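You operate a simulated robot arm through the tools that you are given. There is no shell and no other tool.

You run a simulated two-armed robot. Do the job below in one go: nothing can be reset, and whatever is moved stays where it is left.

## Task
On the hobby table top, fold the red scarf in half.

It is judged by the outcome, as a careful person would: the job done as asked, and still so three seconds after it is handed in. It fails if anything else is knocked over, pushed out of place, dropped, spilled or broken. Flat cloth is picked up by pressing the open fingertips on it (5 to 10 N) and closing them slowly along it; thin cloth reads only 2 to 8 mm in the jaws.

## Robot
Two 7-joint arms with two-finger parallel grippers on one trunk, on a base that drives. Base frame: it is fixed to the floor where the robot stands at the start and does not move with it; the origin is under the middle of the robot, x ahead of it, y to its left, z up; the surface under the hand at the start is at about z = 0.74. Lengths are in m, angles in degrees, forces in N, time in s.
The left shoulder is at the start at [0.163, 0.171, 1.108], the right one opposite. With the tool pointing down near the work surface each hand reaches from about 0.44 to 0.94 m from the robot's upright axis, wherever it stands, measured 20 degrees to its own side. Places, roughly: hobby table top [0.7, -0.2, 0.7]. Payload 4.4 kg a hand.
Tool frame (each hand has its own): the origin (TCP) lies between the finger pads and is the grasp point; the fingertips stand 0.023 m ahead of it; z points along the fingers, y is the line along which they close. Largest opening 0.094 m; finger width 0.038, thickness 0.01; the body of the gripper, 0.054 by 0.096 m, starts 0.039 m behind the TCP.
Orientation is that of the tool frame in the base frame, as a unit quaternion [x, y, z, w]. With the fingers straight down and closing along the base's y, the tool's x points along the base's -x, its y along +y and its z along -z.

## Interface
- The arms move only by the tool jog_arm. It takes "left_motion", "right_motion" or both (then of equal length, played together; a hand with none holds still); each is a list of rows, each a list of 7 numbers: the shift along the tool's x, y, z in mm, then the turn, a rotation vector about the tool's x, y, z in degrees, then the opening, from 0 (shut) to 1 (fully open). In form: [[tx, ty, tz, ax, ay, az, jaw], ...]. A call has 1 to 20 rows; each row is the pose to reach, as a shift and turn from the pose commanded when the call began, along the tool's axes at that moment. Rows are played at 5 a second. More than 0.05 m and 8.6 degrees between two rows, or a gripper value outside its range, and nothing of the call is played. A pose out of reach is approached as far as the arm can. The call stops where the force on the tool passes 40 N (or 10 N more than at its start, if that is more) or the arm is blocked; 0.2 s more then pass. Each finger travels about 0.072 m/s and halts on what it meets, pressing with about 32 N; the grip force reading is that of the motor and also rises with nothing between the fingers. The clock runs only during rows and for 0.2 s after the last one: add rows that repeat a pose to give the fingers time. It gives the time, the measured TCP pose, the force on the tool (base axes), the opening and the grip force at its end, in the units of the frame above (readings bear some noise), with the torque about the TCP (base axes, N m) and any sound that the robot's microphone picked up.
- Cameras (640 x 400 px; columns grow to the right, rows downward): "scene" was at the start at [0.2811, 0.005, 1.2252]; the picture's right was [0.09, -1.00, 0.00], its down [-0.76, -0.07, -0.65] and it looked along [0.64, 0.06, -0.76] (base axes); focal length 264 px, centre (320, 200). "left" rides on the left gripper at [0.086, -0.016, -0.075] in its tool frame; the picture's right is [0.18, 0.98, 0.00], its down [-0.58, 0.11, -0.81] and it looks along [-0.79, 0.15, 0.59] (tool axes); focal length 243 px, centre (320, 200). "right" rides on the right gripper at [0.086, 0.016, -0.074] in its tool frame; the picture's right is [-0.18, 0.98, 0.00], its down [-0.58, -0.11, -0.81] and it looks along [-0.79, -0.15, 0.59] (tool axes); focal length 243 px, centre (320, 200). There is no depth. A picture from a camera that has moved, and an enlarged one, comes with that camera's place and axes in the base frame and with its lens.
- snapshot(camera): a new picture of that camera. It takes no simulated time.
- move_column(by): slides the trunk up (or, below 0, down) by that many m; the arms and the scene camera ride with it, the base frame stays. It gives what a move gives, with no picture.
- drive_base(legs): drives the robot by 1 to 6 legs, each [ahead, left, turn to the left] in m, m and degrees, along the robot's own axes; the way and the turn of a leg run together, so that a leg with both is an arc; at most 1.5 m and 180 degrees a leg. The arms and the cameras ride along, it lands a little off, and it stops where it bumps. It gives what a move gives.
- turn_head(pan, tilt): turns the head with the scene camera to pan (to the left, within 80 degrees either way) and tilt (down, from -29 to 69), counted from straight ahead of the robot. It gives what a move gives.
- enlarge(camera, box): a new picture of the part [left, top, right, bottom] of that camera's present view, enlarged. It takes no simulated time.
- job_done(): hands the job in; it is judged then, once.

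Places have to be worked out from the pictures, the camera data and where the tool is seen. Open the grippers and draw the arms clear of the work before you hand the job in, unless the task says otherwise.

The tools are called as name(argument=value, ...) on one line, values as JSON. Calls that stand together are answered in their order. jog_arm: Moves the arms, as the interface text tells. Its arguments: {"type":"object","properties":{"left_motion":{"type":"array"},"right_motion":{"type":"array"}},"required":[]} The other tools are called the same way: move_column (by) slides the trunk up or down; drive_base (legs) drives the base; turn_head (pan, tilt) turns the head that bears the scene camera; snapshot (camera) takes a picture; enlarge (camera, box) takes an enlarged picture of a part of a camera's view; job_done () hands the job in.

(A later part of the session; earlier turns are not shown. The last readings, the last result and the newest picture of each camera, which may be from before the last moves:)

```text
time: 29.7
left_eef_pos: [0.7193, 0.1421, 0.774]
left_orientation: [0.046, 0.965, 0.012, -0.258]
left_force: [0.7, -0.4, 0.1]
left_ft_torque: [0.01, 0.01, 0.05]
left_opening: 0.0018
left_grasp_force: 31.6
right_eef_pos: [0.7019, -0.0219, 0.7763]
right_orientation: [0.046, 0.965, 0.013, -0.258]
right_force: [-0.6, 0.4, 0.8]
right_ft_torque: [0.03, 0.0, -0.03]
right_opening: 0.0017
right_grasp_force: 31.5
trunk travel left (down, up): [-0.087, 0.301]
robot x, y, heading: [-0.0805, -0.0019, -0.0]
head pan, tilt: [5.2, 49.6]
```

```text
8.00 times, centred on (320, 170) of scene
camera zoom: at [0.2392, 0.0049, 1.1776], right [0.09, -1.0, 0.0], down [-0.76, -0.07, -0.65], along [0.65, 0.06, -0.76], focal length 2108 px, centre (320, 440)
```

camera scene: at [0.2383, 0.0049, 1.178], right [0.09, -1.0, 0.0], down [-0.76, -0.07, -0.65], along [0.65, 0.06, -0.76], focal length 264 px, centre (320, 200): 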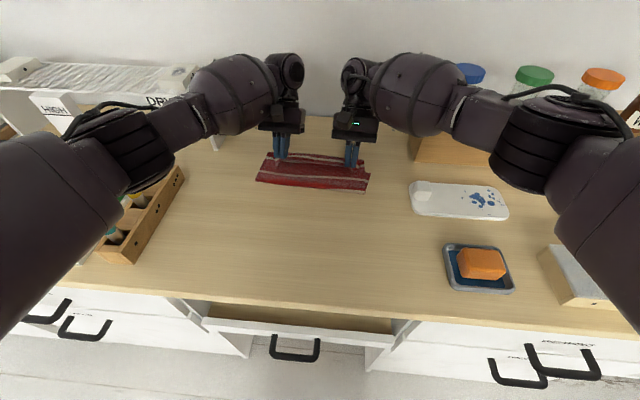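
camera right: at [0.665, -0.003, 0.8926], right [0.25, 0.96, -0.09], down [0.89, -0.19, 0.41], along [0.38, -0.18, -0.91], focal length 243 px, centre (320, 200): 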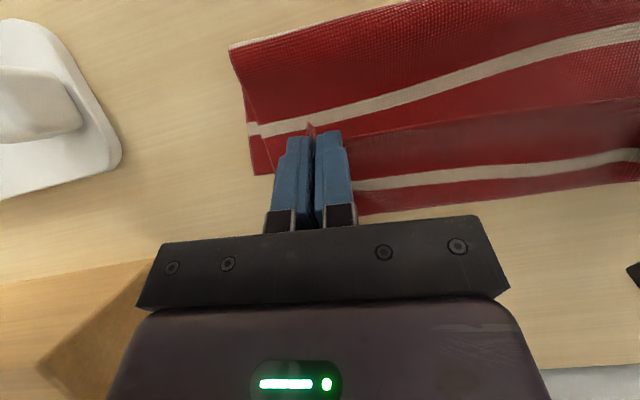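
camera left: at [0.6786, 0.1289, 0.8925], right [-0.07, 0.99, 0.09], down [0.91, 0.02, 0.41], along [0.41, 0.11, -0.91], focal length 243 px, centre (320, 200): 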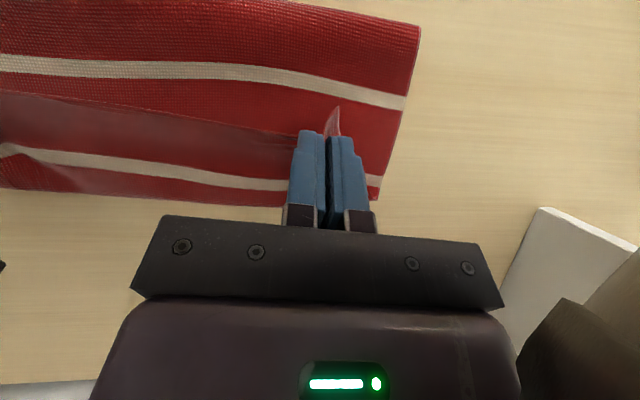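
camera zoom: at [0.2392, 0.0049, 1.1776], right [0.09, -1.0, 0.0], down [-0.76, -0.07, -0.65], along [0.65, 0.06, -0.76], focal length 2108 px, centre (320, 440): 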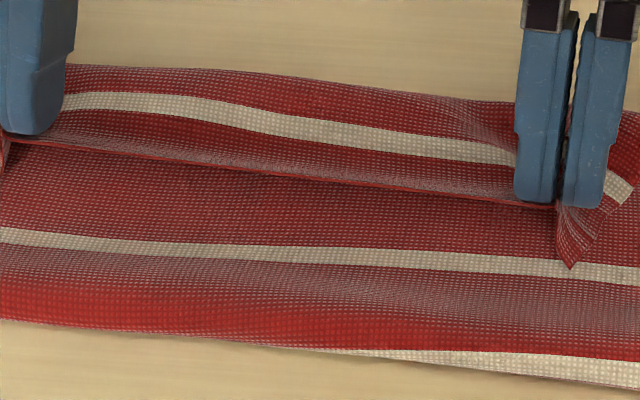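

The zooms show that the carried edge is doubled back: about 50 mm of it faces the robot and the fold sits near x = 0.65 instead of 0.60. That would not be a clean half-fold, so I'll unwind it, lay the edge back at the start, and regrasp with the jaws closing across the edge so the cloth hangs straight from them. First the trunk goes back up.

move_column(by=0.038)

jog_arm(left_motion=[[31.2, 0, -21.9, 0, -3, 0, 0], [59.7, 0, -29.2, 0, -6, 0, 0], [89.3, -1, -25.8, 0, -12, 0, 0], [116.2, -2, -17.9, 0, -18, 0, 0], [140.4, -3, -6.6, 0, -22, 0, 0], [161.5, -4, 10, 0, -26, 0, 0], [180.5, -5, 30.2, 0, -30, 0, 0], [192.6, -5, 53.4, 0, -30, 0, 0], [200.9, -5, 79, 0, -30, 0, 0], [203.8, -5, 106, 0, -30, 0, 0], [201, -5, 131, 0, -30, 0, 0], [194.4, -5, 150.2, 0, -30, 0, 0], [191.2, -5, 158, 0, -30, 0, 0], [191.2, -5, 158, 0, -30, 0, 0]], right_motion=[[31.2, 0, -21.9, 0, -3, 0, 0], [59.7, 0, -29.2, 0, -6, 0, 0], [89.3, -1, -25.8, 0, -12, 0, 0], [116.2, -2, -17.9, 0, -18, 0, 0], [140.4, -4, -6.6, 0, -22, 0, 0], [161.5, -6, 10, 0, -26, 0, 0], [180.5, -8, 30.2, 0, -30, 0, 0], [192.6, -8, 53.4, 0, -30, 0, 0], [200.9, -8, 79, 0, -30, 0, 0], [203.8, -8, 106, 0, -30, 0, 0], [201, -8, 131, 0, -30, 0, 0], [194.4, -8, 150.2, 0, -30, 0, 0], [191.2, -8, 158, 0, -30, 0, 0], [191.2, -8, 158, 0, -30, 0, 0]])

snapshot(camera="scene")

snapshot(camera="left")

snapshot(camera="right")

```text
time: 30.5
left_eef_pos: [0.7193, 0.1424, 0.8064]
left_orientation: [0.046, 0.964, 0.011, -0.261]
left_force: [0.1, -1.3, 0.1]
left_ft_torque: [-0.04, 0.03, 0.01]
left_opening: 0.0016
left_grasp_force: 31.5
right_eef_pos: [0.7016, -0.0223, 0.8081]
right_orientation: [0.045, 0.964, 0.012, -0.261]
right_force: [0.1, 1.7, -0.2]
right_ft_torque: [0.06, 0.03, -0.01]
right_opening: 0.0016
right_grasp_force: 31.9
trunk travel left (down, up): [-0.125, 0.263]
robot x, y, heading: [-0.0791, 0.0026, -0.3]
head pan, tilt: [5.2, 49.6]
```

```text
time: 33.5
left_eef_pos: [0.4738, 0.1617, 0.7701]
left_orientation: [0.047, 0.999, -0.001, 0.001]
left_force: [-0.1, -5.1, 1.0]
left_ft_torque: [-0.09, 0.02, 0.01]
left_opening: 0.0017
left_grasp_force: 32.1
right_eef_pos: [0.4568, -0.0075, 0.773]
right_orientation: [0.047, 0.999, 0.0, 0.0]
right_force: [0.8, 4.9, -0.9]
right_ft_torque: [0.17, 0.01, 0.01]
right_opening: 0.0017
right_grasp_force: 32.0
trunk travel left (down, up): [-0.125, 0.263]
robot x, y, heading: [-0.0804, -0.002, 0.1]
head pan, tilt: [5.2, 49.6]
```

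```text
taken
camera scene: at [0.201, 0.0049, 1.2253], right [0.09, -1.0, 0.0], down [-0.76, -0.07, -0.65], along [0.65, 0.06, -0.76], focal length 264 px, centre (320, 200)
```

scene: 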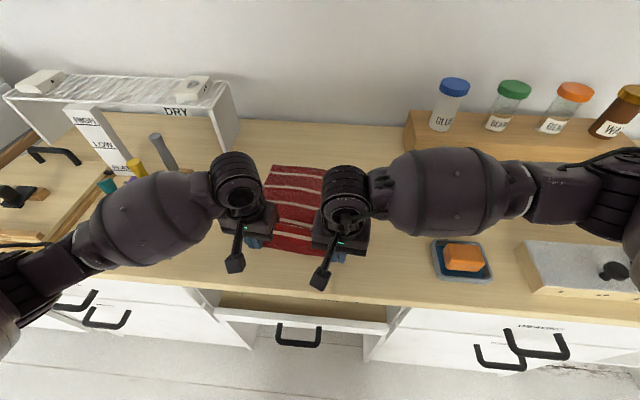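

```text
taken
camera left: at [0.3855, 0.153, 0.8455], right [-0.09, 1.0, 0.0], down [0.59, 0.05, 0.81], along [0.8, 0.07, -0.59], focal length 243 px, centre (320, 200)
```

left: 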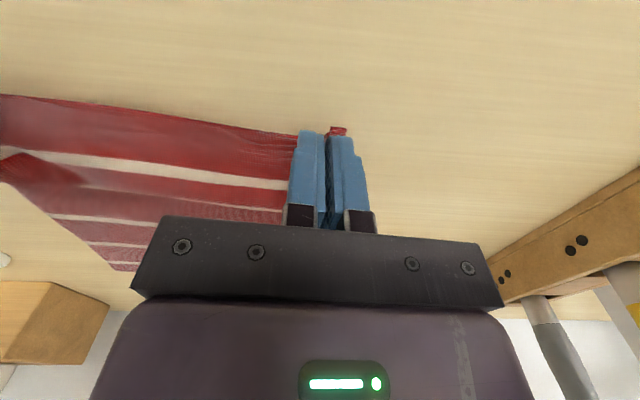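

```text
taken
camera right: at [0.3725, 0.0171, 0.8461], right [0.28, 0.96, 0.0], down [0.57, -0.16, 0.81], along [0.77, -0.22, -0.59], focal length 243 px, centre (320, 200)
```

right: 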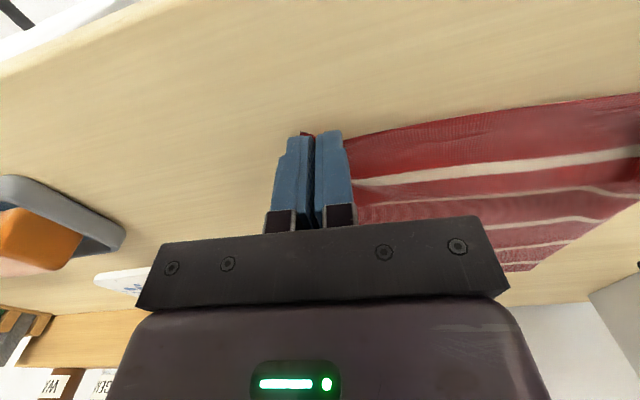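

The edge is back near its start. I lower both hands to the table and open slowly in place so the pinched ridges spread out again.

jog_arm(left_motion=[[0, 0, 3, 0, 0, 0, 0], [0, 0, 6, 0, 0, 0, 0], [0, 0, 6, 0, 0, 0, 0.05], [0, 0, 6, 0, 0, 0, 0.1], [0, 0, 6, 0, 0, 0, 0.15], [0, 0, 6, 0, 0, 0, 0.2], [0, 0, 6, 0, 0, 0, 0.25], [0, 0, 6, 0, 0, 0, 0.3], [0, 0, 6, 0, 0, 0, 0.35], [0, 0, 6, 0, 0, 0, 0.4]], right_motion=[[0, 0, 3, 0, 0, 0, 0], [0, 0, 6, 0, 0, 0, 0], [0, 0, 6, 0, 0, 0, 0.05], [0, 0, 6, 0, 0, 0, 0.1], [0, 0, 6, 0, 0, 0, 0.15], [0, 0, 6, 0, 0, 0, 0.2], [0, 0, 6, 0, 0, 0, 0.25], [0, 0, 6, 0, 0, 0, 0.3], [0, 0, 6, 0, 0, 0, 0.35], [0, 0, 6, 0, 0, 0, 0.4]])

snapshot(camera="left")

snapshot(camera="right")

```text
time: 35.7
left_eef_pos: [0.4753, 0.1601, 0.765]
left_orientation: [0.048, 0.999, -0.001, 0.0]
left_force: [0.1, 0.4, -0.3]
left_ft_torque: [0.04, 0.0, 0.0]
left_opening: 0.0378
left_grasp_force: 0.0
right_eef_pos: [0.4553, -0.0067, 0.7674]
right_orientation: [0.048, 0.999, 0.0, 0.001]
right_force: [0.8, 0.6, 0.6]
right_ft_torque: [0.05, -0.02, 0.02]
right_opening: 0.0377
right_grasp_force: 0.1
trunk travel left (down, up): [-0.125, 0.263]
robot x, y, heading: [-0.0814, -0.0017, 0.1]
head pan, tilt: [5.2, 49.6]
```

```text
taken
camera left: at [0.3863, 0.1522, 0.84], right [-0.09, 1.0, 0.0], down [0.59, 0.05, 0.81], along [0.8, 0.07, -0.59], focal length 243 px, centre (320, 200)
```

left: 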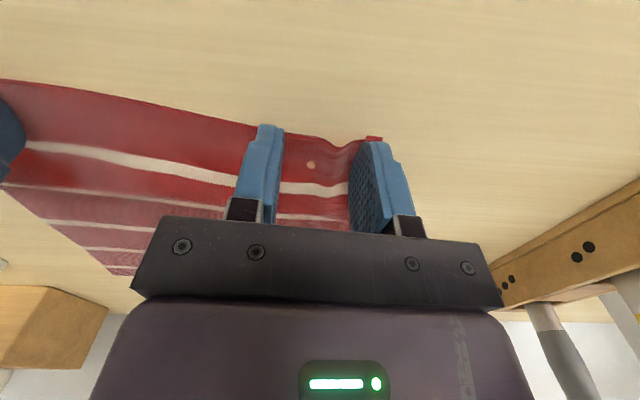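

```text
taken
camera right: at [0.3722, 0.0168, 0.8401], right [0.28, 0.96, 0.0], down [0.57, -0.16, 0.81], along [0.77, -0.22, -0.59], focal length 243 px, centre (320, 200)
```

right: 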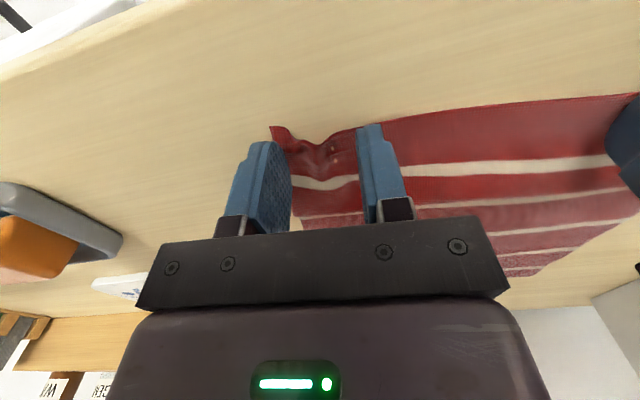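

Both ridges have relaxed. I lift both hands 70 mm and take a look at how the scarf lies.

jog_arm(left_motion=[[0, 0, -5, 0, 0, 0, 0.45], [0, 0, -20, 0, 0, 0, 0.45], [0, 0, -45, 0, 0, 0, 0.4], [0, 0, -70, 0, 0, 0, 0.32], [0, 0, -90, 0, 0, 0, 0.32], [0, 0, -90, 0, 0, 0, 0.32]], right_motion=[[0, 0, -5, 0, 0, 0, 0.45], [0, 0, -20, 0, 0, 0, 0.45], [0, 0, -45, 0, 0, 0, 0.4], [0, 0, -70, 0, 0, 0, 0.32], [0, 0, -90, 0, 0, 0, 0.32], [0, 0, -90, 0, 0, 0, 0.32]])

snapshot(camera="left")

snapshot(camera="right")

enlarge(camera="scene", box=[210, 140, 390, 280])

```text
time: 37.1
left_eef_pos: [0.4742, 0.1612, 0.8538]
left_orientation: [0.047, 0.999, -0.001, 0.001]
left_force: [0.2, 0.4, -0.8]
left_ft_torque: [-0.01, 0.0, -0.01]
left_opening: 0.0302
left_grasp_force: 0.1
right_eef_pos: [0.4566, -0.0076, 0.8556]
right_orientation: [0.047, 0.999, 0.0, 0.0]
right_force: [0.0, 0.0, -0.2]
right_ft_torque: [0.0, -0.04, 0.0]
right_opening: 0.0303
right_grasp_force: 0.1
trunk travel left (down, up): [-0.125, 0.263]
robot x, y, heading: [-0.0793, 0.004, 0.0]
head pan, tilt: [5.2, 49.6]
```

```text
taken
camera left: at [0.3864, 0.1533, 0.9292], right [-0.09, 1.0, 0.0], down [0.59, 0.05, 0.81], along [0.8, 0.07, -0.59], focal length 243 px, centre (320, 200)
```

left: 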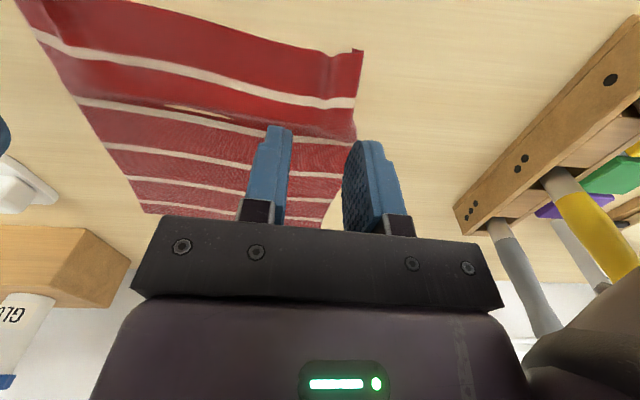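

```text
taken
camera right: at [0.3722, 0.016, 0.9302], right [0.28, 0.96, 0.0], down [0.57, -0.16, 0.81], along [0.77, -0.22, -0.59], focal length 243 px, centre (320, 200)
```

right: 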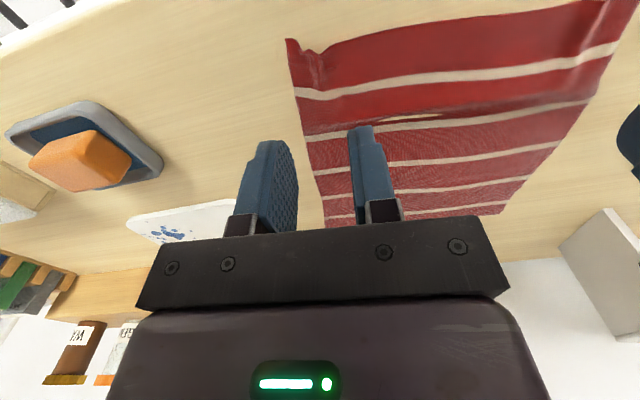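

```text
2.86 times, centred on (300, 210) of scene
camera zoom: at [0.2015, 0.0049, 1.225], right [0.09, -1.0, 0.0], down [-0.76, -0.07, -0.65], along [0.64, 0.06, -0.76], focal length 753 px, centre (377, 171)
```

zoom: 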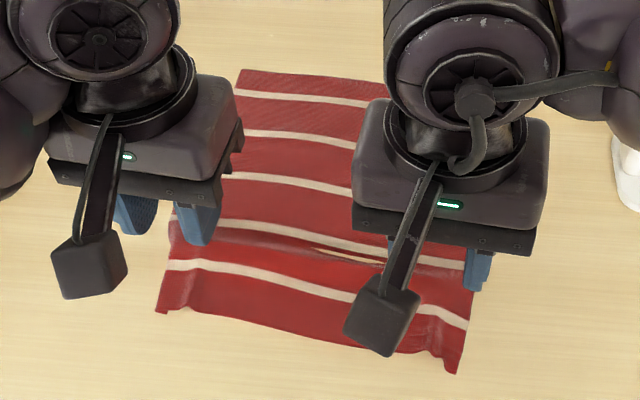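

The scarf is back nearly flat: near corners at (0.458, 0.191) and (0.431, -0.025), far edge from (0.722, 0.183) to (0.692, -0.062), turned about 7°. I now yaw the hands ±90°, cameras outward, so the jaws close across the near edge.

jog_arm(left_motion=[[-1, 0, 0, 0, 0, 7.65, 0.32], [-2, -1, 0, 0, 0, 15.3, 0.3], [-3, -1, 0, 0, 0, 22.95, 0.28], [-4, -2, 0, 0, 0, 30.6, 0.26], [-4, -3, 0, 0, 0, 38.25, 0.24], [-4, -3, 0, 0, 0, 45.9, 0.22], [-4, -3, 0, 0, 0, 53.55, 0.2], [-4, -3, 0, 0, 0, 61.2, 0.2], [-4, -3, 0, 0, 0, 68.85, 0.2], [-4, -3, 0, 0, 0, 76.5, 0.2], [-4, -3, 0, 0, 0, 84.15, 0.2], [-4, -3, 0, 0, 0, 91.8, 0.2], [-4, -3, 0, 0, 0, 91.8, 0.2]], right_motion=[[-1, 2, 0, 0, 0, -7.35, 0.32], [-1, 4, 0, 0, 0, -14.7, 0.3], [-1, 6, 0, 0, 0, -22.05, 0.28], [-1.5, 8, 0, 0, 0, -29.4, 0.26], [-1.5, 9, 0, 0, 0, -36.75, 0.24], [-1.5, 9, 0, 0, 0, -44.1, 0.22], [-1.5, 9, 0, 0, 0, -51.45, 0.2], [-1.5, 9, 0, 0, 0, -58.8, 0.2], [-1.5, 9, 0, 0, 0, -66.15, 0.2], [-1.5, 9, 0, 0, 0, -73.5, 0.2], [-1.5, 9, 0, 0, 0, -80.85, 0.2], [-1.5, 9, 0, 0, 0, -88.2, 0.2], [-1.5, 9, 0, 0, 0, -88.2, 0.2]])

snapshot(camera="left")

snapshot(camera="right")

snapshot(camera="scene")

```text
time: 39.9
left_eef_pos: [0.4785, 0.1565, 0.8538]
left_orientation: [0.751, 0.661, 0.001, 0.002]
left_force: [0.3, -0.8, -0.7]
left_ft_torque: [0.04, -0.01, 0.0]
left_opening: 0.0189
left_grasp_force: 0.0
right_eef_pos: [0.4594, 0.0025, 0.8565]
right_orientation: [-0.662, 0.75, 0.0, 0.0]
right_force: [0.1, 0.9, 0.1]
right_ft_torque: [0.03, 0.01, 0.0]
right_opening: 0.0187
right_grasp_force: 0.1
trunk travel left (down, up): [-0.125, 0.263]
robot x, y, heading: [-0.0822, -0.0006, -0.2]
head pan, tilt: [5.2, 49.6]
```

```text
taken
camera left: at [0.473, 0.2441, 0.9298], right [1.0, 0.06, 0.0], down [0.03, -0.59, 0.81], along [0.05, -0.81, -0.59], focal length 243 px, centre (320, 200)
```

left: 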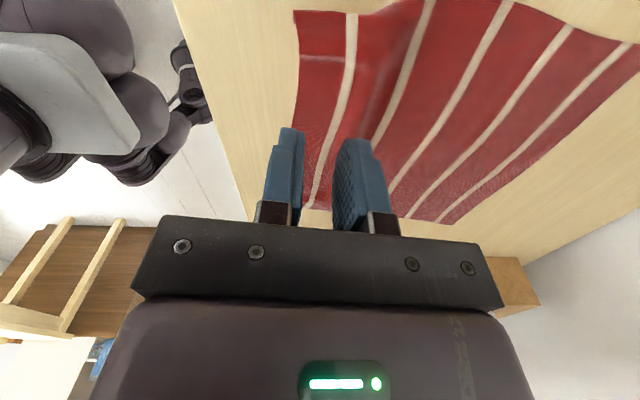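

```text
taken
camera right: at [0.433, -0.0825, 0.9304], right [-0.95, 0.3, 0.0], down [0.18, 0.56, 0.81], along [0.25, 0.77, -0.59], focal length 243 px, centre (320, 200)
```

right: 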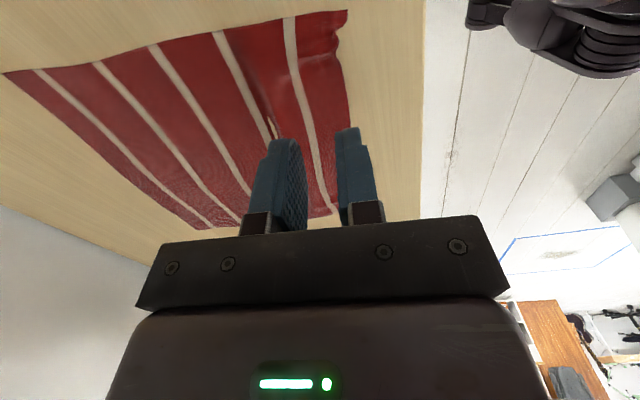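

```text
taken
camera scene: at [0.2011, 0.0049, 1.2251], right [0.09, -1.0, 0.0], down [-0.76, -0.07, -0.65], along [0.64, 0.06, -0.76], focal length 264 px, centre (320, 200)
```

scene: 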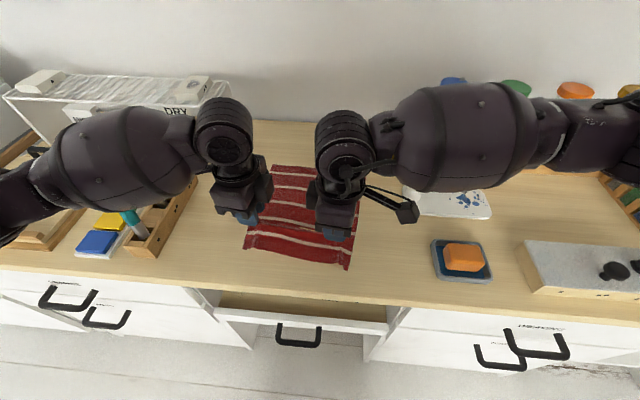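

The yaw worked and the jaws now straddle across the edge, about 17 mm (left) and 19 mm (right) inside it. I lower both to just above the cloth, moving the left 1.5 mm further in.

jog_arm(left_motion=[[0, 1.5, 25, 0, 0, 0, 0.2], [0, 1.5, 50, 0, 0, 0, 0.2], [0, 1.5, 70, 0, 0, 0, 0.2], [0, 1.5, 82, 0, 0, 0, 0.2], [0, 1.5, 87, 0, 0, 0, 0.2], [0, 1.5, 87, 0, 0, 0, 0.2]], right_motion=[[0, 0, 25, 0, 0, 0, 0.2], [0, 0, 50, 0, 0, 0, 0.2], [0, 0, 70, 0, 0, 0, 0.2], [0, 0, 82, 0, 0, 0, 0.2], [0, 0, 87, 0, 0, 0, 0.2], [0, 0, 87, 0, 0, 0, 0.2]])

enlarge(camera="left", box=[220, 60, 460, 240])

enlarge(camera="right", box=[200, 60, 440, 240])

```text
time: 41.3
left_eef_pos: [0.483, 0.1567, 0.769]
left_orientation: [0.751, 0.66, 0.0, 0.001]
left_force: [0.0, 0.0, 0.3]
left_ft_torque: [0.01, -0.01, 0.02]
left_opening: 0.019
left_grasp_force: 0.0
right_eef_pos: [0.4595, 0.0014, 0.7693]
right_orientation: [-0.661, 0.75, 0.0, 0.0]
right_force: [0.0, 0.6, -0.3]
right_ft_torque: [0.03, 0.0, -0.01]
right_opening: 0.0188
right_grasp_force: 0.0
trunk travel left (down, up): [-0.125, 0.263]
robot x, y, heading: [-0.0796, -0.0051, 0.1]
head pan, tilt: [5.2, 49.6]
```

```text
2.22 times, centred on (340, 150) of left
camera zoom: at [0.4755, 0.245, 0.8433], right [1.0, 0.06, 0.0], down [0.03, -0.59, 0.81], along [0.05, -0.81, -0.59], focal length 539 px, centre (276, 311)
```

zoom: 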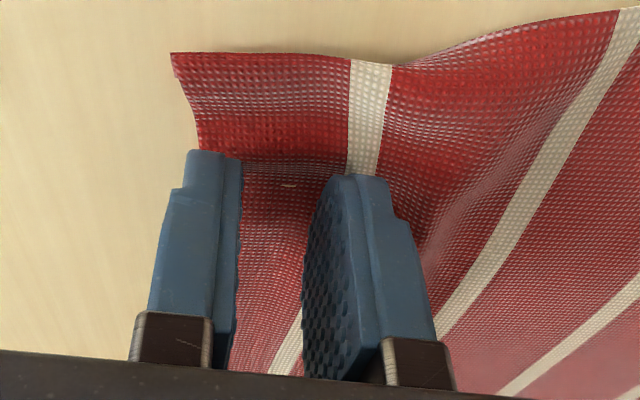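

```text
2.22 times, centred on (320, 150) of right
camera zoom: at [0.432, -0.0824, 0.843], right [-0.95, 0.31, 0.0], down [0.18, 0.56, 0.81], along [0.25, 0.77, -0.59], focal length 539 px, centre (320, 311)
```

zoom: 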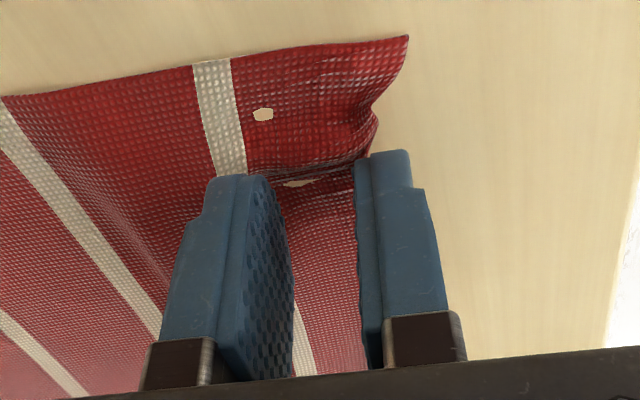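

The left outer finger covers about 9 mm of cloth, good; the right covers only about 3 mm at a notch in the edge, so I shift the right 6 mm further in. Then both go down 3 mm.

jog_arm(left_motion=[[0, 0, 0, 0, 0, 0, 0.2], [0, 0, 0, 0, 0, 0, 0.2], [0, 0, 2, 0, 0, 0, 0.2], [0, 0, 3, 0, 0, 0, 0.2], [0, 0, 3, 0, 0, 0, 0.2], [0, 0, 3, 0, 0, 0, 0.2]], right_motion=[[0, -3, 0, 0, 0, 0, 0.2], [0, -6, 0, 0, 0, 0, 0.2], [0, -6, 2, 0, 0, 0, 0.2], [0, -6, 3, 0, 0, 0, 0.2], [0, -6, 3, 0, 0, 0, 0.2], [0, -6, 3, 0, 0, 0, 0.2]])

```text
time: 42.7
left_eef_pos: [0.4806, 0.1563, 0.7654]
left_orientation: [0.75, 0.661, 0.001, 0.001]
left_force: [-0.2, 0.0, 0.0]
left_ft_torque: [-0.02, -0.04, 0.03]
left_opening: 0.0187
left_grasp_force: 0.0
right_eef_pos: [0.4663, 0.0006, 0.7658]
right_orientation: [-0.661, 0.751, 0.0, -0.001]
right_force: [-0.4, -0.2, 0.1]
right_ft_torque: [0.02, 0.01, 0.01]
right_opening: 0.0188
right_grasp_force: 0.1
trunk travel left (down, up): [-0.125, 0.263]
robot x, y, heading: [-0.0857, 0.0008, -0.3]
head pan, tilt: [5.2, 49.6]
```

Still no contact at z ≈ 0.7655. I lower 1.5 mm in small steps and let it settle.

jog_arm(left_motion=[[0, 0, 0.5, 0, 0, 0, 0.2], [0, 0, 1, 0, 0, 0, 0.2], [0, 0, 1.5, 0, 0, 0, 0.2], [0, 0, 1.5, 0, 0, 0, 0.2], [0, 0, 1.5, 0, 0, 0, 0.2]], right_motion=[[0, 0, 0.5, 0, 0, 0, 0.2], [0, 0, 1, 0, 0, 0, 0.2], [0, 0, 1.5, 0, 0, 0, 0.2], [0, 0, 1.5, 0, 0, 0, 0.2], [0, 0, 1.5, 0, 0, 0, 0.2]])

```text
time: 43.9
left_eef_pos: [0.4808, 0.1564, 0.7637]
left_orientation: [0.751, 0.66, -0.001, 0.001]
left_force: [1.1, 0.2, 2.9]
left_ft_torque: [0.03, 0.01, -0.01]
left_opening: 0.0187
left_grasp_force: 0.1
right_eef_pos: [0.4649, 0.0012, 0.7663]
right_orientation: [-0.661, 0.75, 0.001, 0.001]
right_force: [0.8, 0.4, 0.4]
right_ft_torque: [-0.05, 0.02, 0.02]
right_opening: 0.0188
right_grasp_force: 0.0
trunk travel left (down, up): [-0.125, 0.263]
robot x, y, heading: [-0.0777, 0.0013, 0.1]
head pan, tilt: [5.2, 49.6]
```

The left touches at 2.9 N and the right is just above. I go 0.4 mm down on the left and 1.5 mm on the right, then wait.

jog_arm(left_motion=[[0, 0, 0.2, 0, 0, 0, 0.2], [0, 0, 0.4, 0, 0, 0, 0.2], [0, 0, 0.4, 0, 0, 0, 0.2], [0, 0, 0.4, 0, 0, 0, 0.2], [0, 0, 0.4, 0, 0, 0, 0.2]], right_motion=[[0, 0, 0.5, 0, 0, 0, 0.2], [0, 0, 1, 0, 0, 0, 0.2], [0, 0, 1.5, 0, 0, 0, 0.2], [0, 0, 1.5, 0, 0, 0, 0.2], [0, 0, 1.5, 0, 0, 0, 0.2]])

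```text
time: 45.1
left_eef_pos: [0.4805, 0.1574, 0.7654]
left_orientation: [0.749, 0.662, 0.001, 0.002]
left_force: [2.3, 2.8, 11.8]
left_ft_torque: [0.15, 0.09, -0.01]
left_opening: 0.018
left_grasp_force: 0.1
right_eef_pos: [0.4659, 0.0025, 0.7653]
right_orientation: [-0.662, 0.749, 0.0, 0.001]
right_force: [1.3, -2.2, 5.6]
right_ft_torque: [-0.1, 0.04, 0.05]
right_opening: 0.0186
right_grasp_force: 0.0
trunk travel left (down, up): [-0.125, 0.263]
robot x, y, heading: [-0.0796, -0.0005, -0.0]
head pan, tilt: [5.2, 49.6]
```

Left 11.8 N, right 5.6 N: suitable to start. I close slowly to about half, easing the left 0.2 mm up and the right 0.2 mm down.

jog_arm(left_motion=[[0, 0, -0.2, 0, 0, 0, 0.19], [0, 0, -0.2, 0, 0, 0, 0.18], [0, 0, -0.2, 0, 0, 0, 0.165], [0, 0, -0.2, 0, 0, 0, 0.15], [0, 0, -0.2, 0, 0, 0, 0.135], [0, 0, -0.2, 0, 0, 0, 0.12]], right_motion=[[0, 0, 0.2, 0, 0, 0, 0.19], [0, 0, 0.2, 0, 0, 0, 0.18], [0, 0, 0.2, 0, 0, 0, 0.165], [0, 0, 0.2, 0, 0, 0, 0.15], [0, 0, 0.2, 0, 0, 0, 0.135], [0, 0, 0.2, 0, 0, 0, 0.12]])

enlarge(camera="left", box=[220, 60, 460, 240])

enlarge(camera="right", box=[200, 60, 440, 240])

```text
time: 46.5
left_eef_pos: [0.4802, 0.156, 0.764]
left_orientation: [0.751, 0.661, 0.001, 0.001]
left_force: [0.7, -1.4, 13.8]
left_ft_torque: [0.07, 0.16, 0.01]
left_opening: 0.011
left_grasp_force: 0.8
right_eef_pos: [0.4654, 0.0014, 0.7633]
right_orientation: [-0.661, 0.75, 0.0, 0.0]
right_force: [2.5, 1.0, 7.3]
right_ft_torque: [-0.08, 0.07, 0.01]
right_opening: 0.011
right_grasp_force: 0.0
trunk travel left (down, up): [-0.125, 0.263]
robot x, y, heading: [-0.0808, 0.0013, 0.1]
head pan, tilt: [5.2, 49.6]
```

```text
2.22 times, centred on (340, 150) of left
camera zoom: at [0.4739, 0.2434, 0.8391], right [1.0, 0.06, 0.0], down [0.03, -0.59, 0.81], along [0.05, -0.81, -0.59], focal length 539 px, centre (276, 311)
```

zoom: 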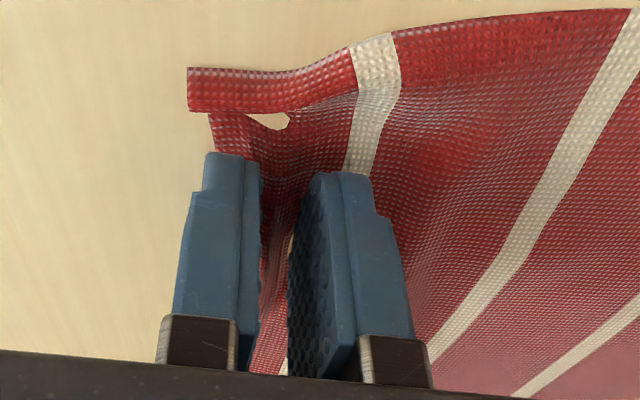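

```text
2.22 times, centred on (320, 150) of right
camera zoom: at [0.4378, -0.083, 0.8386], right [-0.95, 0.31, 0.0], down [0.18, 0.56, 0.81], along [0.25, 0.77, -0.59], focal length 539 px, centre (320, 311)
```

zoom: 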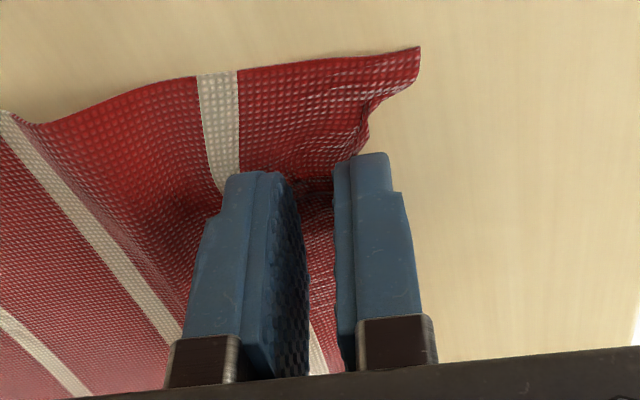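

The cloth is bunching up between both pairs of fingers at 14 N and 7 N. I finish closing slowly.

jog_arm(left_motion=[[0, 0, 0, 0, 0, 0, 0.105], [0, 0, 0, 0, 0, 0, 0.09], [0, 0, 0, 0, 0, 0, 0.075], [0, 0, 0, 0, 0, 0, 0.06], [0, 0, 0, 0, 0, 0, 0.045], [0, 0, 0, 0, 0, 0, 0.03], [0, 0, 0, 0, 0, 0, 0.015], [0, 0, 0, 0, 0, 0, 0], [0, 0, 0, 0, 0, 0, 0], [0, 0, 0, 0, 0, 0, 0]], right_motion=[[0, 0, 0.1, 0, 0, 0, 0.105], [0, 0, 0.1, 0, 0, 0, 0.09], [0, 0, 0.1, 0, 0, 0, 0.075], [0, 0, 0.1, 0, 0, 0, 0.06], [0, 0, 0.1, 0, 0, 0, 0.045], [0, 0, 0.1, 0, 0, 0, 0.03], [0, 0, 0.1, 0, 0, 0, 0.015], [0, 0, 0.1, 0, 0, 0, 0], [0, 0, 0.1, 0, 0, 0, 0], [0, 0, 0.1, 0, 0, 0, 0]])

enlarge(camera="left", box=[220, 60, 460, 240])

enlarge(camera="right", box=[200, 60, 440, 240])

```text
time: 48.7
left_eef_pos: [0.4787, 0.1565, 0.7646]
left_orientation: [0.751, 0.66, 0.001, 0.002]
left_force: [-0.2, 0.2, 8.7]
left_ft_torque: [0.02, 0.03, 0.01]
left_opening: 0.0017
left_grasp_force: 31.7
right_eef_pos: [0.4636, 0.0013, 0.7645]
right_orientation: [-0.662, 0.75, -0.001, 0.001]
right_force: [-3.8, 1.1, 15.5]
right_ft_torque: [-0.14, 0.15, -0.06]
right_opening: 0.0001
right_grasp_force: 32.7
trunk travel left (down, up): [-0.125, 0.263]
robot x, y, heading: [-0.0802, -0.0019, -0.1]
head pan, tilt: [5.2, 49.6]
```

```text
2.22 times, centred on (340, 150) of left
camera zoom: at [0.4734, 0.2438, 0.8391], right [1.0, 0.06, 0.0], down [0.03, -0.59, 0.81], along [0.05, -0.81, -0.59], focal length 539 px, centre (276, 311)
```

zoom: 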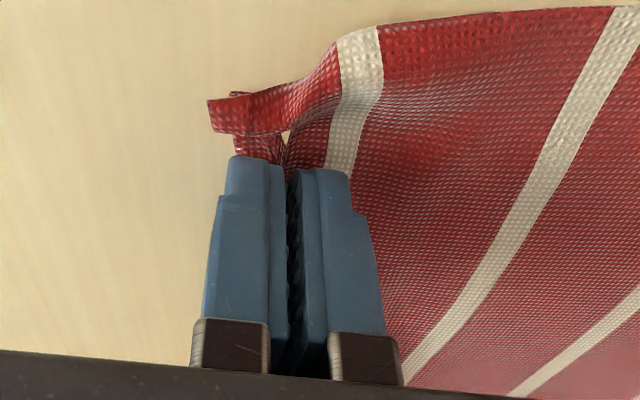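

```text
2.22 times, centred on (320, 150) of right
camera zoom: at [0.4371, -0.0825, 0.8384], right [-0.95, 0.31, 0.0], down [0.18, 0.56, 0.81], along [0.25, 0.77, -0.59], focal length 539 px, centre (320, 311)
```

zoom: 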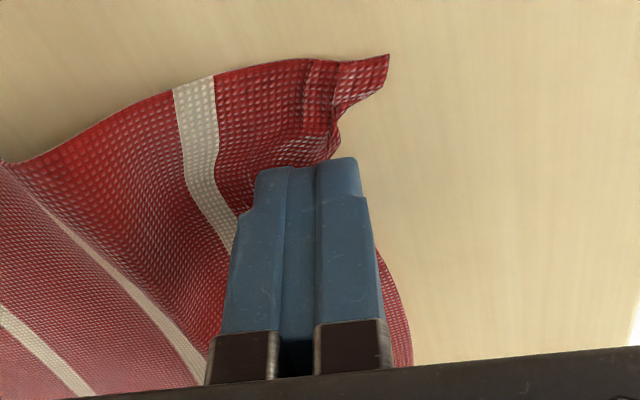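

The left has a firm pinch (1.7 mm), but the right shut empty (0.1 mm). I lift and reopen the right only and look again.

jog_arm(left_motion=[[0, 0, 0, 0, 0, 0, 0], [0, 0, 0, 0, 0, 0, 0], [0, 0, 0, 0, 0, 0, 0], [0, 0, 0, 0, 0, 0, 0], [0, 0, 0, 0, 0, 0, 0]], right_motion=[[0, 0, -6, 0, 0, 0, 0], [0, 0, -15, 0, 0, 0, 0], [0, 0, -25, 0, 0, 0, 0.1], [0, 0, -30, 0, 0, 0, 0.26], [0, 0, -30, 0, 0, 0, 0.26]])

snapshot(camera="right")

enlarge(camera="scene", box=[210, 140, 390, 280])

```text
time: 49.9
left_eef_pos: [0.4803, 0.1567, 0.7643]
left_orientation: [0.75, 0.661, 0.001, 0.001]
left_force: [-3.9, 1.3, 19.5]
left_ft_torque: [0.08, 0.12, 0.04]
left_opening: 0.0017
left_grasp_force: 32.1
right_eef_pos: [0.4652, 0.002, 0.7939]
right_orientation: [-0.661, 0.75, -0.001, 0.001]
right_force: [0.0, 0.5, -0.5]
right_ft_torque: [-0.01, 0.0, 0.04]
right_opening: 0.0243
right_grasp_force: 0.1
trunk travel left (down, up): [-0.125, 0.263]
robot x, y, heading: [-0.0809, 0.0013, 0.2]
head pan, tilt: [5.2, 49.6]
```

```text
taken
camera right: at [0.4377, -0.0825, 0.8676], right [-0.95, 0.31, 0.0], down [0.18, 0.56, 0.81], along [0.25, 0.77, -0.59], focal length 243 px, centre (320, 200)
```

right: 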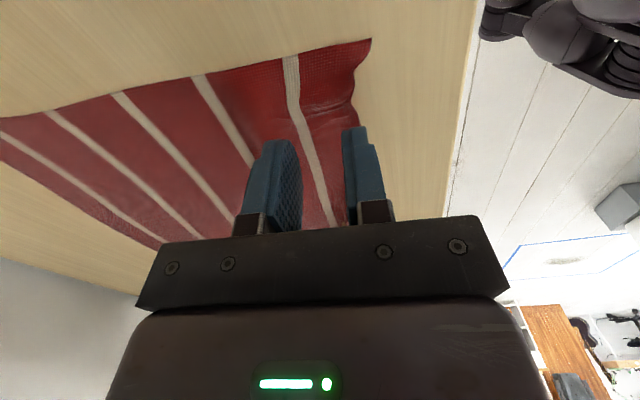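

```text
2.86 times, centred on (300, 210) of scene
camera zoom: at [0.1997, 0.0047, 1.2256], right [0.09, -1.0, 0.0], down [-0.76, -0.07, -0.65], along [0.65, 0.06, -0.76], focal length 753 px, centre (377, 171)
```

zoom: 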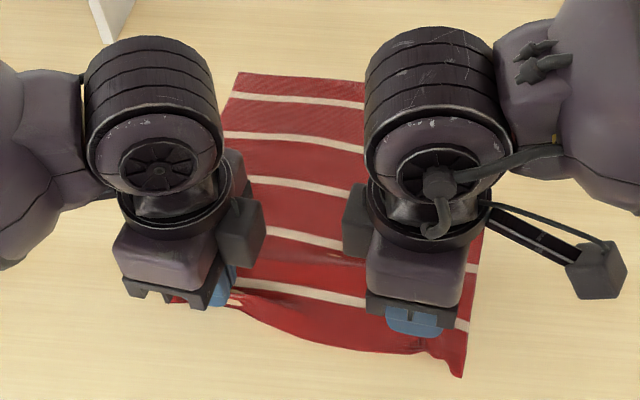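

The right corner is at (0.430, -0.032) with the edge at x ≈ 0.446 near the hand. I move the right 5 mm toward the middle and 4 mm inward with a wider 24 mm opening, lower it again, and ease the left (19.5 N) up 0.8 mm.

jog_arm(left_motion=[[0, 0, -0.4, 0, 0, 0, 0], [0, 0, -0.8, 0, 0, 0, 0], [0, 0, -0.8, 0, 0, 0, 0], [0, 0, -0.8, 0, 0, 0, 0], [0, 0, -0.8, 0, 0, 0, 0], [0, 0, -0.8, 0, 0, 0, 0], [0, 0, -0.8, 0, 0, 0, 0]], right_motion=[[-3, -2, 0, 0, 0, 0, 0.26], [-5, -4, 8, 0, 0, 0, 0.26], [-5, -4, 18, 0, 0, 0, 0.26], [-5, -4, 26, 0, 0, 0, 0.26], [-5, -4, 29, 0, 0, 0, 0.26], [-5, -4, 30, 0, 0, 0, 0.26], [-5, -4, 30, 0, 0, 0, 0.26]])

enlarge(camera="right", box=[200, 60, 440, 240])

```text
time: 51.5
left_eef_pos: [0.4792, 0.1562, 0.7646]
left_orientation: [0.75, 0.662, 0.001, 0.0]
left_force: [0.5, 0.2, 1.8]
left_ft_torque: [-0.01, -0.02, -0.04]
left_opening: 0.0015
left_grasp_force: 31.8
right_eef_pos: [0.4691, 0.0062, 0.7643]
right_orientation: [-0.662, 0.75, -0.001, 0.0]
right_force: [-0.5, -2.2, 10.8]
right_ft_torque: [-0.04, 0.21, 0.06]
right_opening: 0.0247
right_grasp_force: 0.2
trunk travel left (down, up): [-0.125, 0.263]
robot x, y, heading: [-0.0819, -0.0005, 0.1]
head pan, tilt: [5.2, 49.6]
```

```text
2.22 times, centred on (320, 150) of right
camera zoom: at [0.4425, -0.0791, 0.8383], right [-0.95, 0.31, 0.0], down [0.18, 0.56, 0.81], along [0.25, 0.77, -0.59], focal length 539 px, centre (320, 311)
```

zoom: 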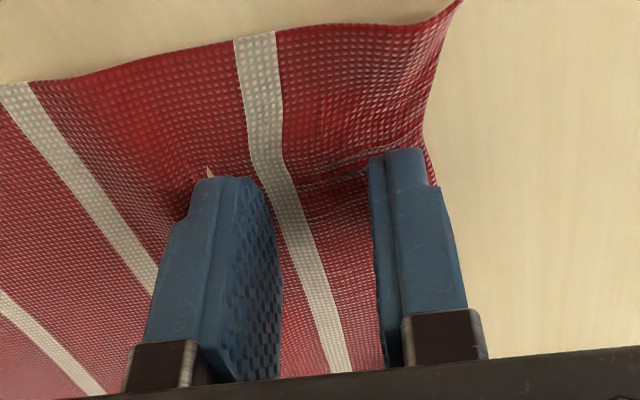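

The right outer finger is now fully on the cloth with 10.8 N. I close it slowly to half first.

jog_arm(right_motion=[[0, 0, 0, 0, 0, 0, 0.245], [0, 0, 0, 0, 0, 0, 0.23], [0, 0, 0, 0, 0, 0, 0.215], [0, 0, 0, 0, 0, 0, 0.2], [0, 0, 0, 0, 0, 0, 0.185], [0, 0, 0, 0, 0, 0, 0.17], [0, 0, 0, 0, 0, 0, 0.155], [0, 0, 0, 0, 0, 0, 0.14]])

enlarge(camera="right", box=[200, 60, 440, 240])

```text
time: 53.3
left_eef_pos: [0.4803, 0.1566, 0.7644]
left_orientation: [0.751, 0.66, 0.001, 0.001]
left_force: [-0.7, -0.2, 0.1]
left_ft_torque: [0.01, -0.03, 0.0]
left_opening: 0.0017
left_grasp_force: 31.4
right_eef_pos: [0.4696, 0.0048, 0.7659]
right_orientation: [-0.661, 0.75, -0.001, 0.002]
right_force: [2.3, 0.9, 15.3]
right_ft_torque: [0.02, 0.11, 0.0]
right_opening: 0.0122
right_grasp_force: 0.2
trunk travel left (down, up): [-0.125, 0.263]
robot x, y, heading: [-0.0829, -0.004, -0.1]
head pan, tilt: [5.2, 49.6]
```

```text
2.22 times, centred on (320, 150) of right
camera zoom: at [0.4426, -0.0788, 0.8382], right [-0.95, 0.31, 0.0], down [0.18, 0.56, 0.81], along [0.25, 0.77, -0.59], focal length 539 px, centre (320, 311)
```

zoom: 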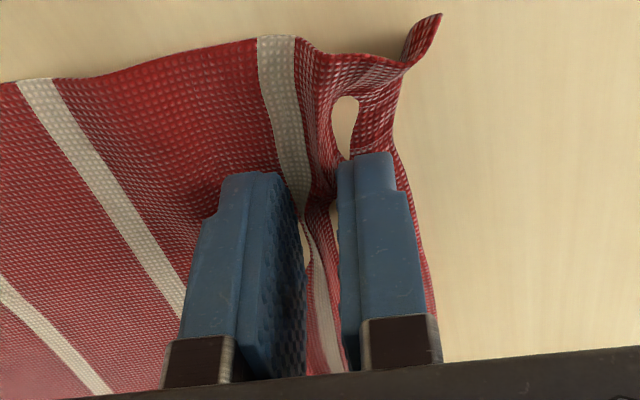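

The cloth bunches nicely between the right fingers. I finish closing.

jog_arm(right_motion=[[0, 0, -0.1, 0, 0, 0, 0.125], [0, 0, -0.1, 0, 0, 0, 0.11], [0, 0, -0.1, 0, 0, 0, 0.095], [0, 0, -0.1, 0, 0, 0, 0.08], [0, 0, -0.1, 0, 0, 0, 0.065], [0, 0, -0.1, 0, 0, 0, 0.05], [0, 0, -0.1, 0, 0, 0, 0.035], [0, 0, -0.1, 0, 0, 0, 0.02], [0, 0, -0.1, 0, 0, 0, 0], [0, 0, -0.1, 0, 0, 0, 0], [0, 0, -0.1, 0, 0, 0, 0]])

enlarge(camera="right", box=[200, 60, 440, 240])

```text
time: 55.7
left_eef_pos: [0.4798, 0.1573, 0.7652]
left_orientation: [0.751, 0.66, 0.001, 0.002]
left_force: [-0.3, -0.8, -0.5]
left_ft_torque: [0.02, -0.05, -0.02]
left_opening: 0.0017
left_grasp_force: 32.2
right_eef_pos: [0.4687, 0.0066, 0.7641]
right_orientation: [-0.661, 0.75, 0.0, 0.0]
right_force: [-3.4, 0.8, 19.6]
right_ft_torque: [0.01, 0.27, -0.04]
right_opening: 0.0017
right_grasp_force: 32.1
trunk travel left (down, up): [-0.125, 0.263]
robot x, y, heading: [-0.0778, -0.0006, 0.3]
head pan, tilt: [5.2, 49.6]
```

```text
2.22 times, centred on (320, 150) of right
camera zoom: at [0.4422, -0.0788, 0.8382], right [-0.95, 0.31, 0.0], down [0.18, 0.56, 0.81], along [0.25, 0.77, -0.59], focal length 539 px, centre (320, 311)
```

zoom: 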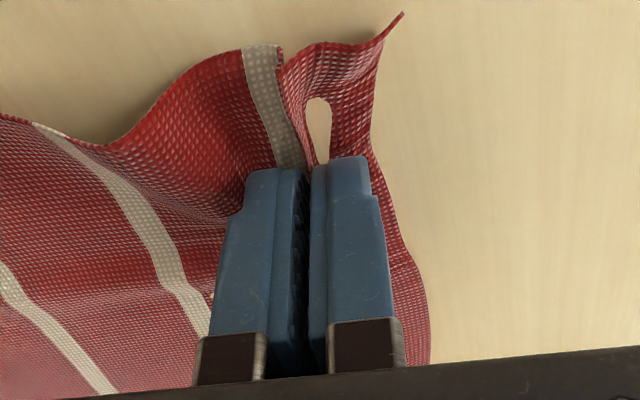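

Both hands now pinch the near edge (1.7 mm each), the left about 18 mm and the right about 25 mm in from it. I lift about 50 mm along the start of the arc while spreading the left hand 14 mm outward to take out the slack between them.

jog_arm(left_motion=[[0, 0, -5, 0, 0, 0, 0], [0, 2, -17, 0, 0, 0, 0], [3, 5, -30, 0, 0, 0, 0], [7, 9, -42, 0, 0, 0, 0], [11, 15, -52, 0, 0, 0, 0], [14, 15, -52, 0, 0, 0, 0], [14, 15, -52, 0, 0, 0, 0]], right_motion=[[0, 0, -5, 0, 0, 0, 0], [0, -2, -17, 0, 0, 0, 0], [0, -5, -30, 0, 0, 0, 0], [0, -8, -40, 0, 0, 0, 0], [0, -14, -50, 0, 0, 0, 0], [0, -14, -50, 0, 0, 0, 0], [0, -14, -50, 0, 0, 0, 0]])

snapshot(camera="left")

snapshot(camera="right")

enlarge(camera="scene", box=[210, 140, 390, 280])

```text
time: 57.3
left_eef_pos: [0.4963, 0.168, 0.815]
left_orientation: [0.751, 0.661, -0.001, 0.001]
left_force: [-0.9, -20.9, 0.4]
left_ft_torque: [-0.41, 0.02, 0.04]
left_opening: 0.0017
left_grasp_force: 32.2
right_eef_pos: [0.4833, 0.004, 0.8147]
right_orientation: [-0.661, 0.75, 0.001, 0.002]
right_force: [1.6, 21.8, 0.6]
right_ft_torque: [0.46, -0.02, 0.01]
right_opening: 0.0018
right_grasp_force: 31.5
trunk travel left (down, up): [-0.125, 0.263]
robot x, y, heading: [-0.0794, 0.0018, 0.4]
head pan, tilt: [5.2, 49.6]
```

```text
taken
camera left: at [0.4908, 0.256, 0.8909], right [1.0, 0.06, 0.0], down [0.03, -0.59, 0.81], along [0.05, -0.81, -0.59], focal length 243 px, centre (320, 200)
```

left: 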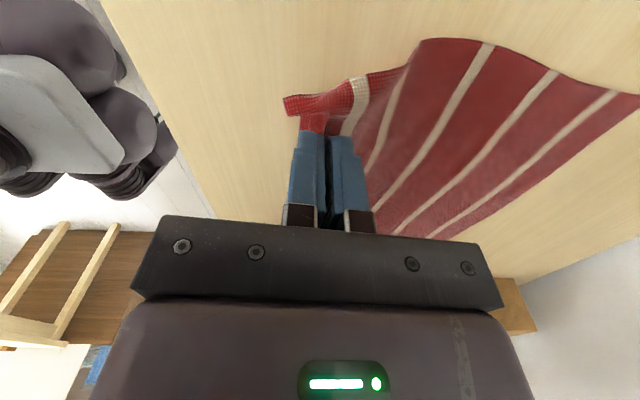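

```text
taken
camera right: at [0.457, -0.0799, 0.8878], right [-0.95, 0.31, 0.0], down [0.18, 0.56, 0.81], along [0.25, 0.77, -0.59], focal length 243 px, centre (320, 200)
```

right: 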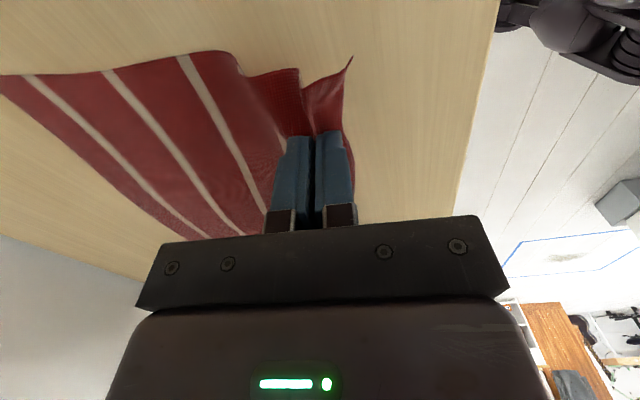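

```text
2.86 times, centred on (300, 210) of scene
camera zoom: at [0.2011, 0.0049, 1.2252], right [0.09, -1.0, 0.0], down [-0.76, -0.07, -0.65], along [0.65, 0.06, -0.76], focal length 753 px, centre (377, 171)
```

zoom: 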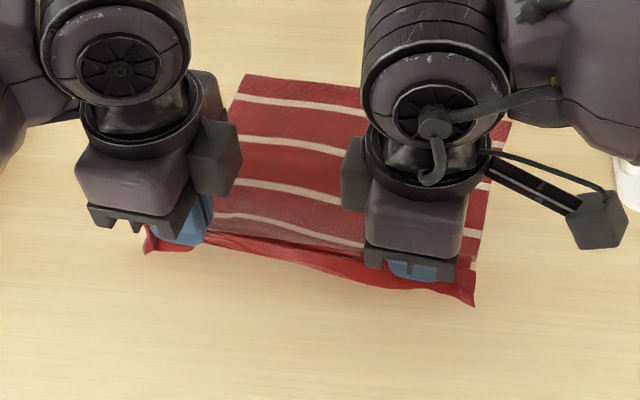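

Both lifted firmly; the edge is taut at 21 N, so I ease the left back 4 mm. Then I carry the edge over the top with a little slack, tilting the fingers toward the robot so the cloth leaves them on the fold side, and stop about 48 mm up.

jog_arm(left_motion=[[-2, 15, -20, 0, 0, 0, 0], [-4, 34.6, -34, 4, 0, 0, 0], [-4, 56.6, -41.7, 9, 0, 0, 0], [-4, 78.6, -43.3, 14, 0, 0, 0], [-4, 100.5, -39.7, 19, 0, 0, 0], [-4, 120.4, -34, 24, 0, 0, 0], [-4, 140.2, -23.1, 29, 0, 0, 0], [-4, 156.5, -8.9, 30, 0, 0, 0], [-4, 170.5, 6.1, 30, 0, 0, 0], [-4, 170.5, 6.1, 30, 0, 0, 0]], right_motion=[[0, -14, -18, 0, 0, 0, 0], [0, -31.6, -32, -4, 0, 0, 0], [0, -52.6, -38.7, -9, 0, 0, 0], [0, -72.6, -40.3, -14, 0, 0, 0], [0, -93.5, -36.7, -19, 0, 0, 0], [0, -111.9, -32, -24, 0, 0, 0], [0, -130.2, -21.1, -29, 0, 0, 0], [0, -145.5, -7.9, -30, 0, 0, 0], [0, -158.5, 6.1, -30, 0, 0, 0], [0, -158.5, 6.1, -30, 0, 0, 0]])

snapshot(camera="left")

snapshot(camera="right")

enlarge(camera="scene", box=[210, 110, 390, 250])

```text
time: 59.5
left_eef_pos: [0.6662, 0.1424, 0.8118]
left_orientation: [0.725, 0.638, -0.17, -0.193]
left_force: [0.6, -0.7, 0.3]
left_ft_torque: [0.03, -0.02, 0.01]
left_opening: 0.0
left_grasp_force: 32.0
right_eef_pos: [0.4547, -0.0189, 0.9322]
right_orientation: [-0.637, 0.726, 0.194, -0.172]
right_force: [-0.6, 0.5, -0.1]
right_ft_torque: [0.01, -0.05, -0.02]
right_opening: 0.002
right_grasp_force: 31.9
right hand out of reach, approached as far as the arm can: row 2, 3, 4, 5, 6, 7, 8, 9, 10
trunk travel left (down, up): [-0.125, 0.263]
robot x, y, heading: [-0.0768, 0.003, 0.4]
head pan, tilt: [5.2, 49.6]
```

```text
taken
camera left: at [0.6992, 0.2256, 0.8846], right [0.87, 0.07, -0.49], down [0.42, -0.64, 0.65], along [-0.27, -0.77, -0.59], focal length 243 px, centre (320, 200)
```

left: 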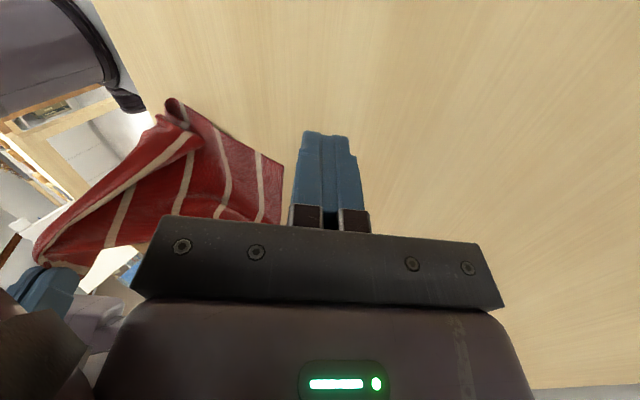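

```text
taken
camera right: at [0.4672, -0.1087, 1.0049], right [-0.82, 0.29, 0.49], down [0.57, 0.51, 0.64], along [-0.06, 0.81, -0.59], focal length 243 px, centre (320, 200)
```

right: 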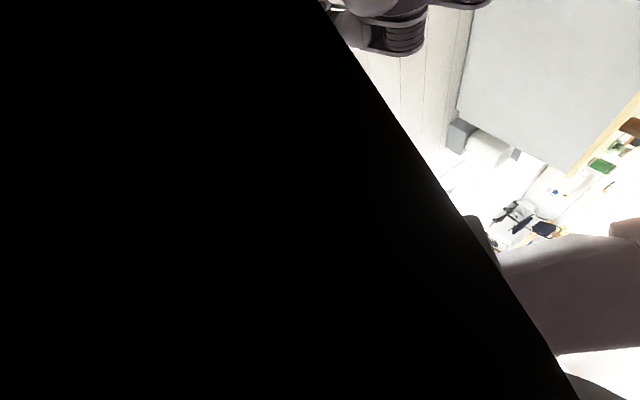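

```text
2.86 times, centred on (300, 180) of scene
camera zoom: at [0.2008, 0.0046, 1.2253], right [0.09, -1.0, 0.0], down [-0.76, -0.07, -0.65], along [0.65, 0.06, -0.76], focal length 753 px, centre (377, 257)
```

zoom: 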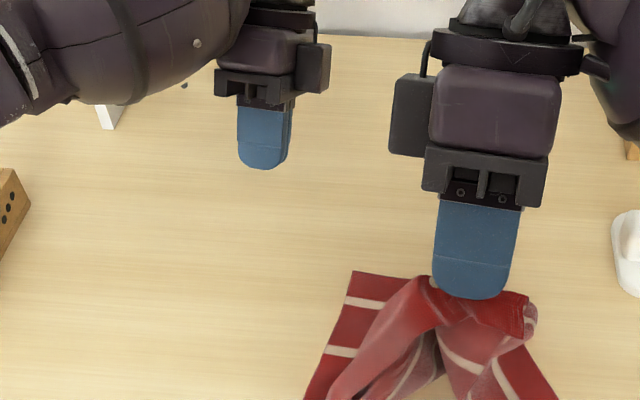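

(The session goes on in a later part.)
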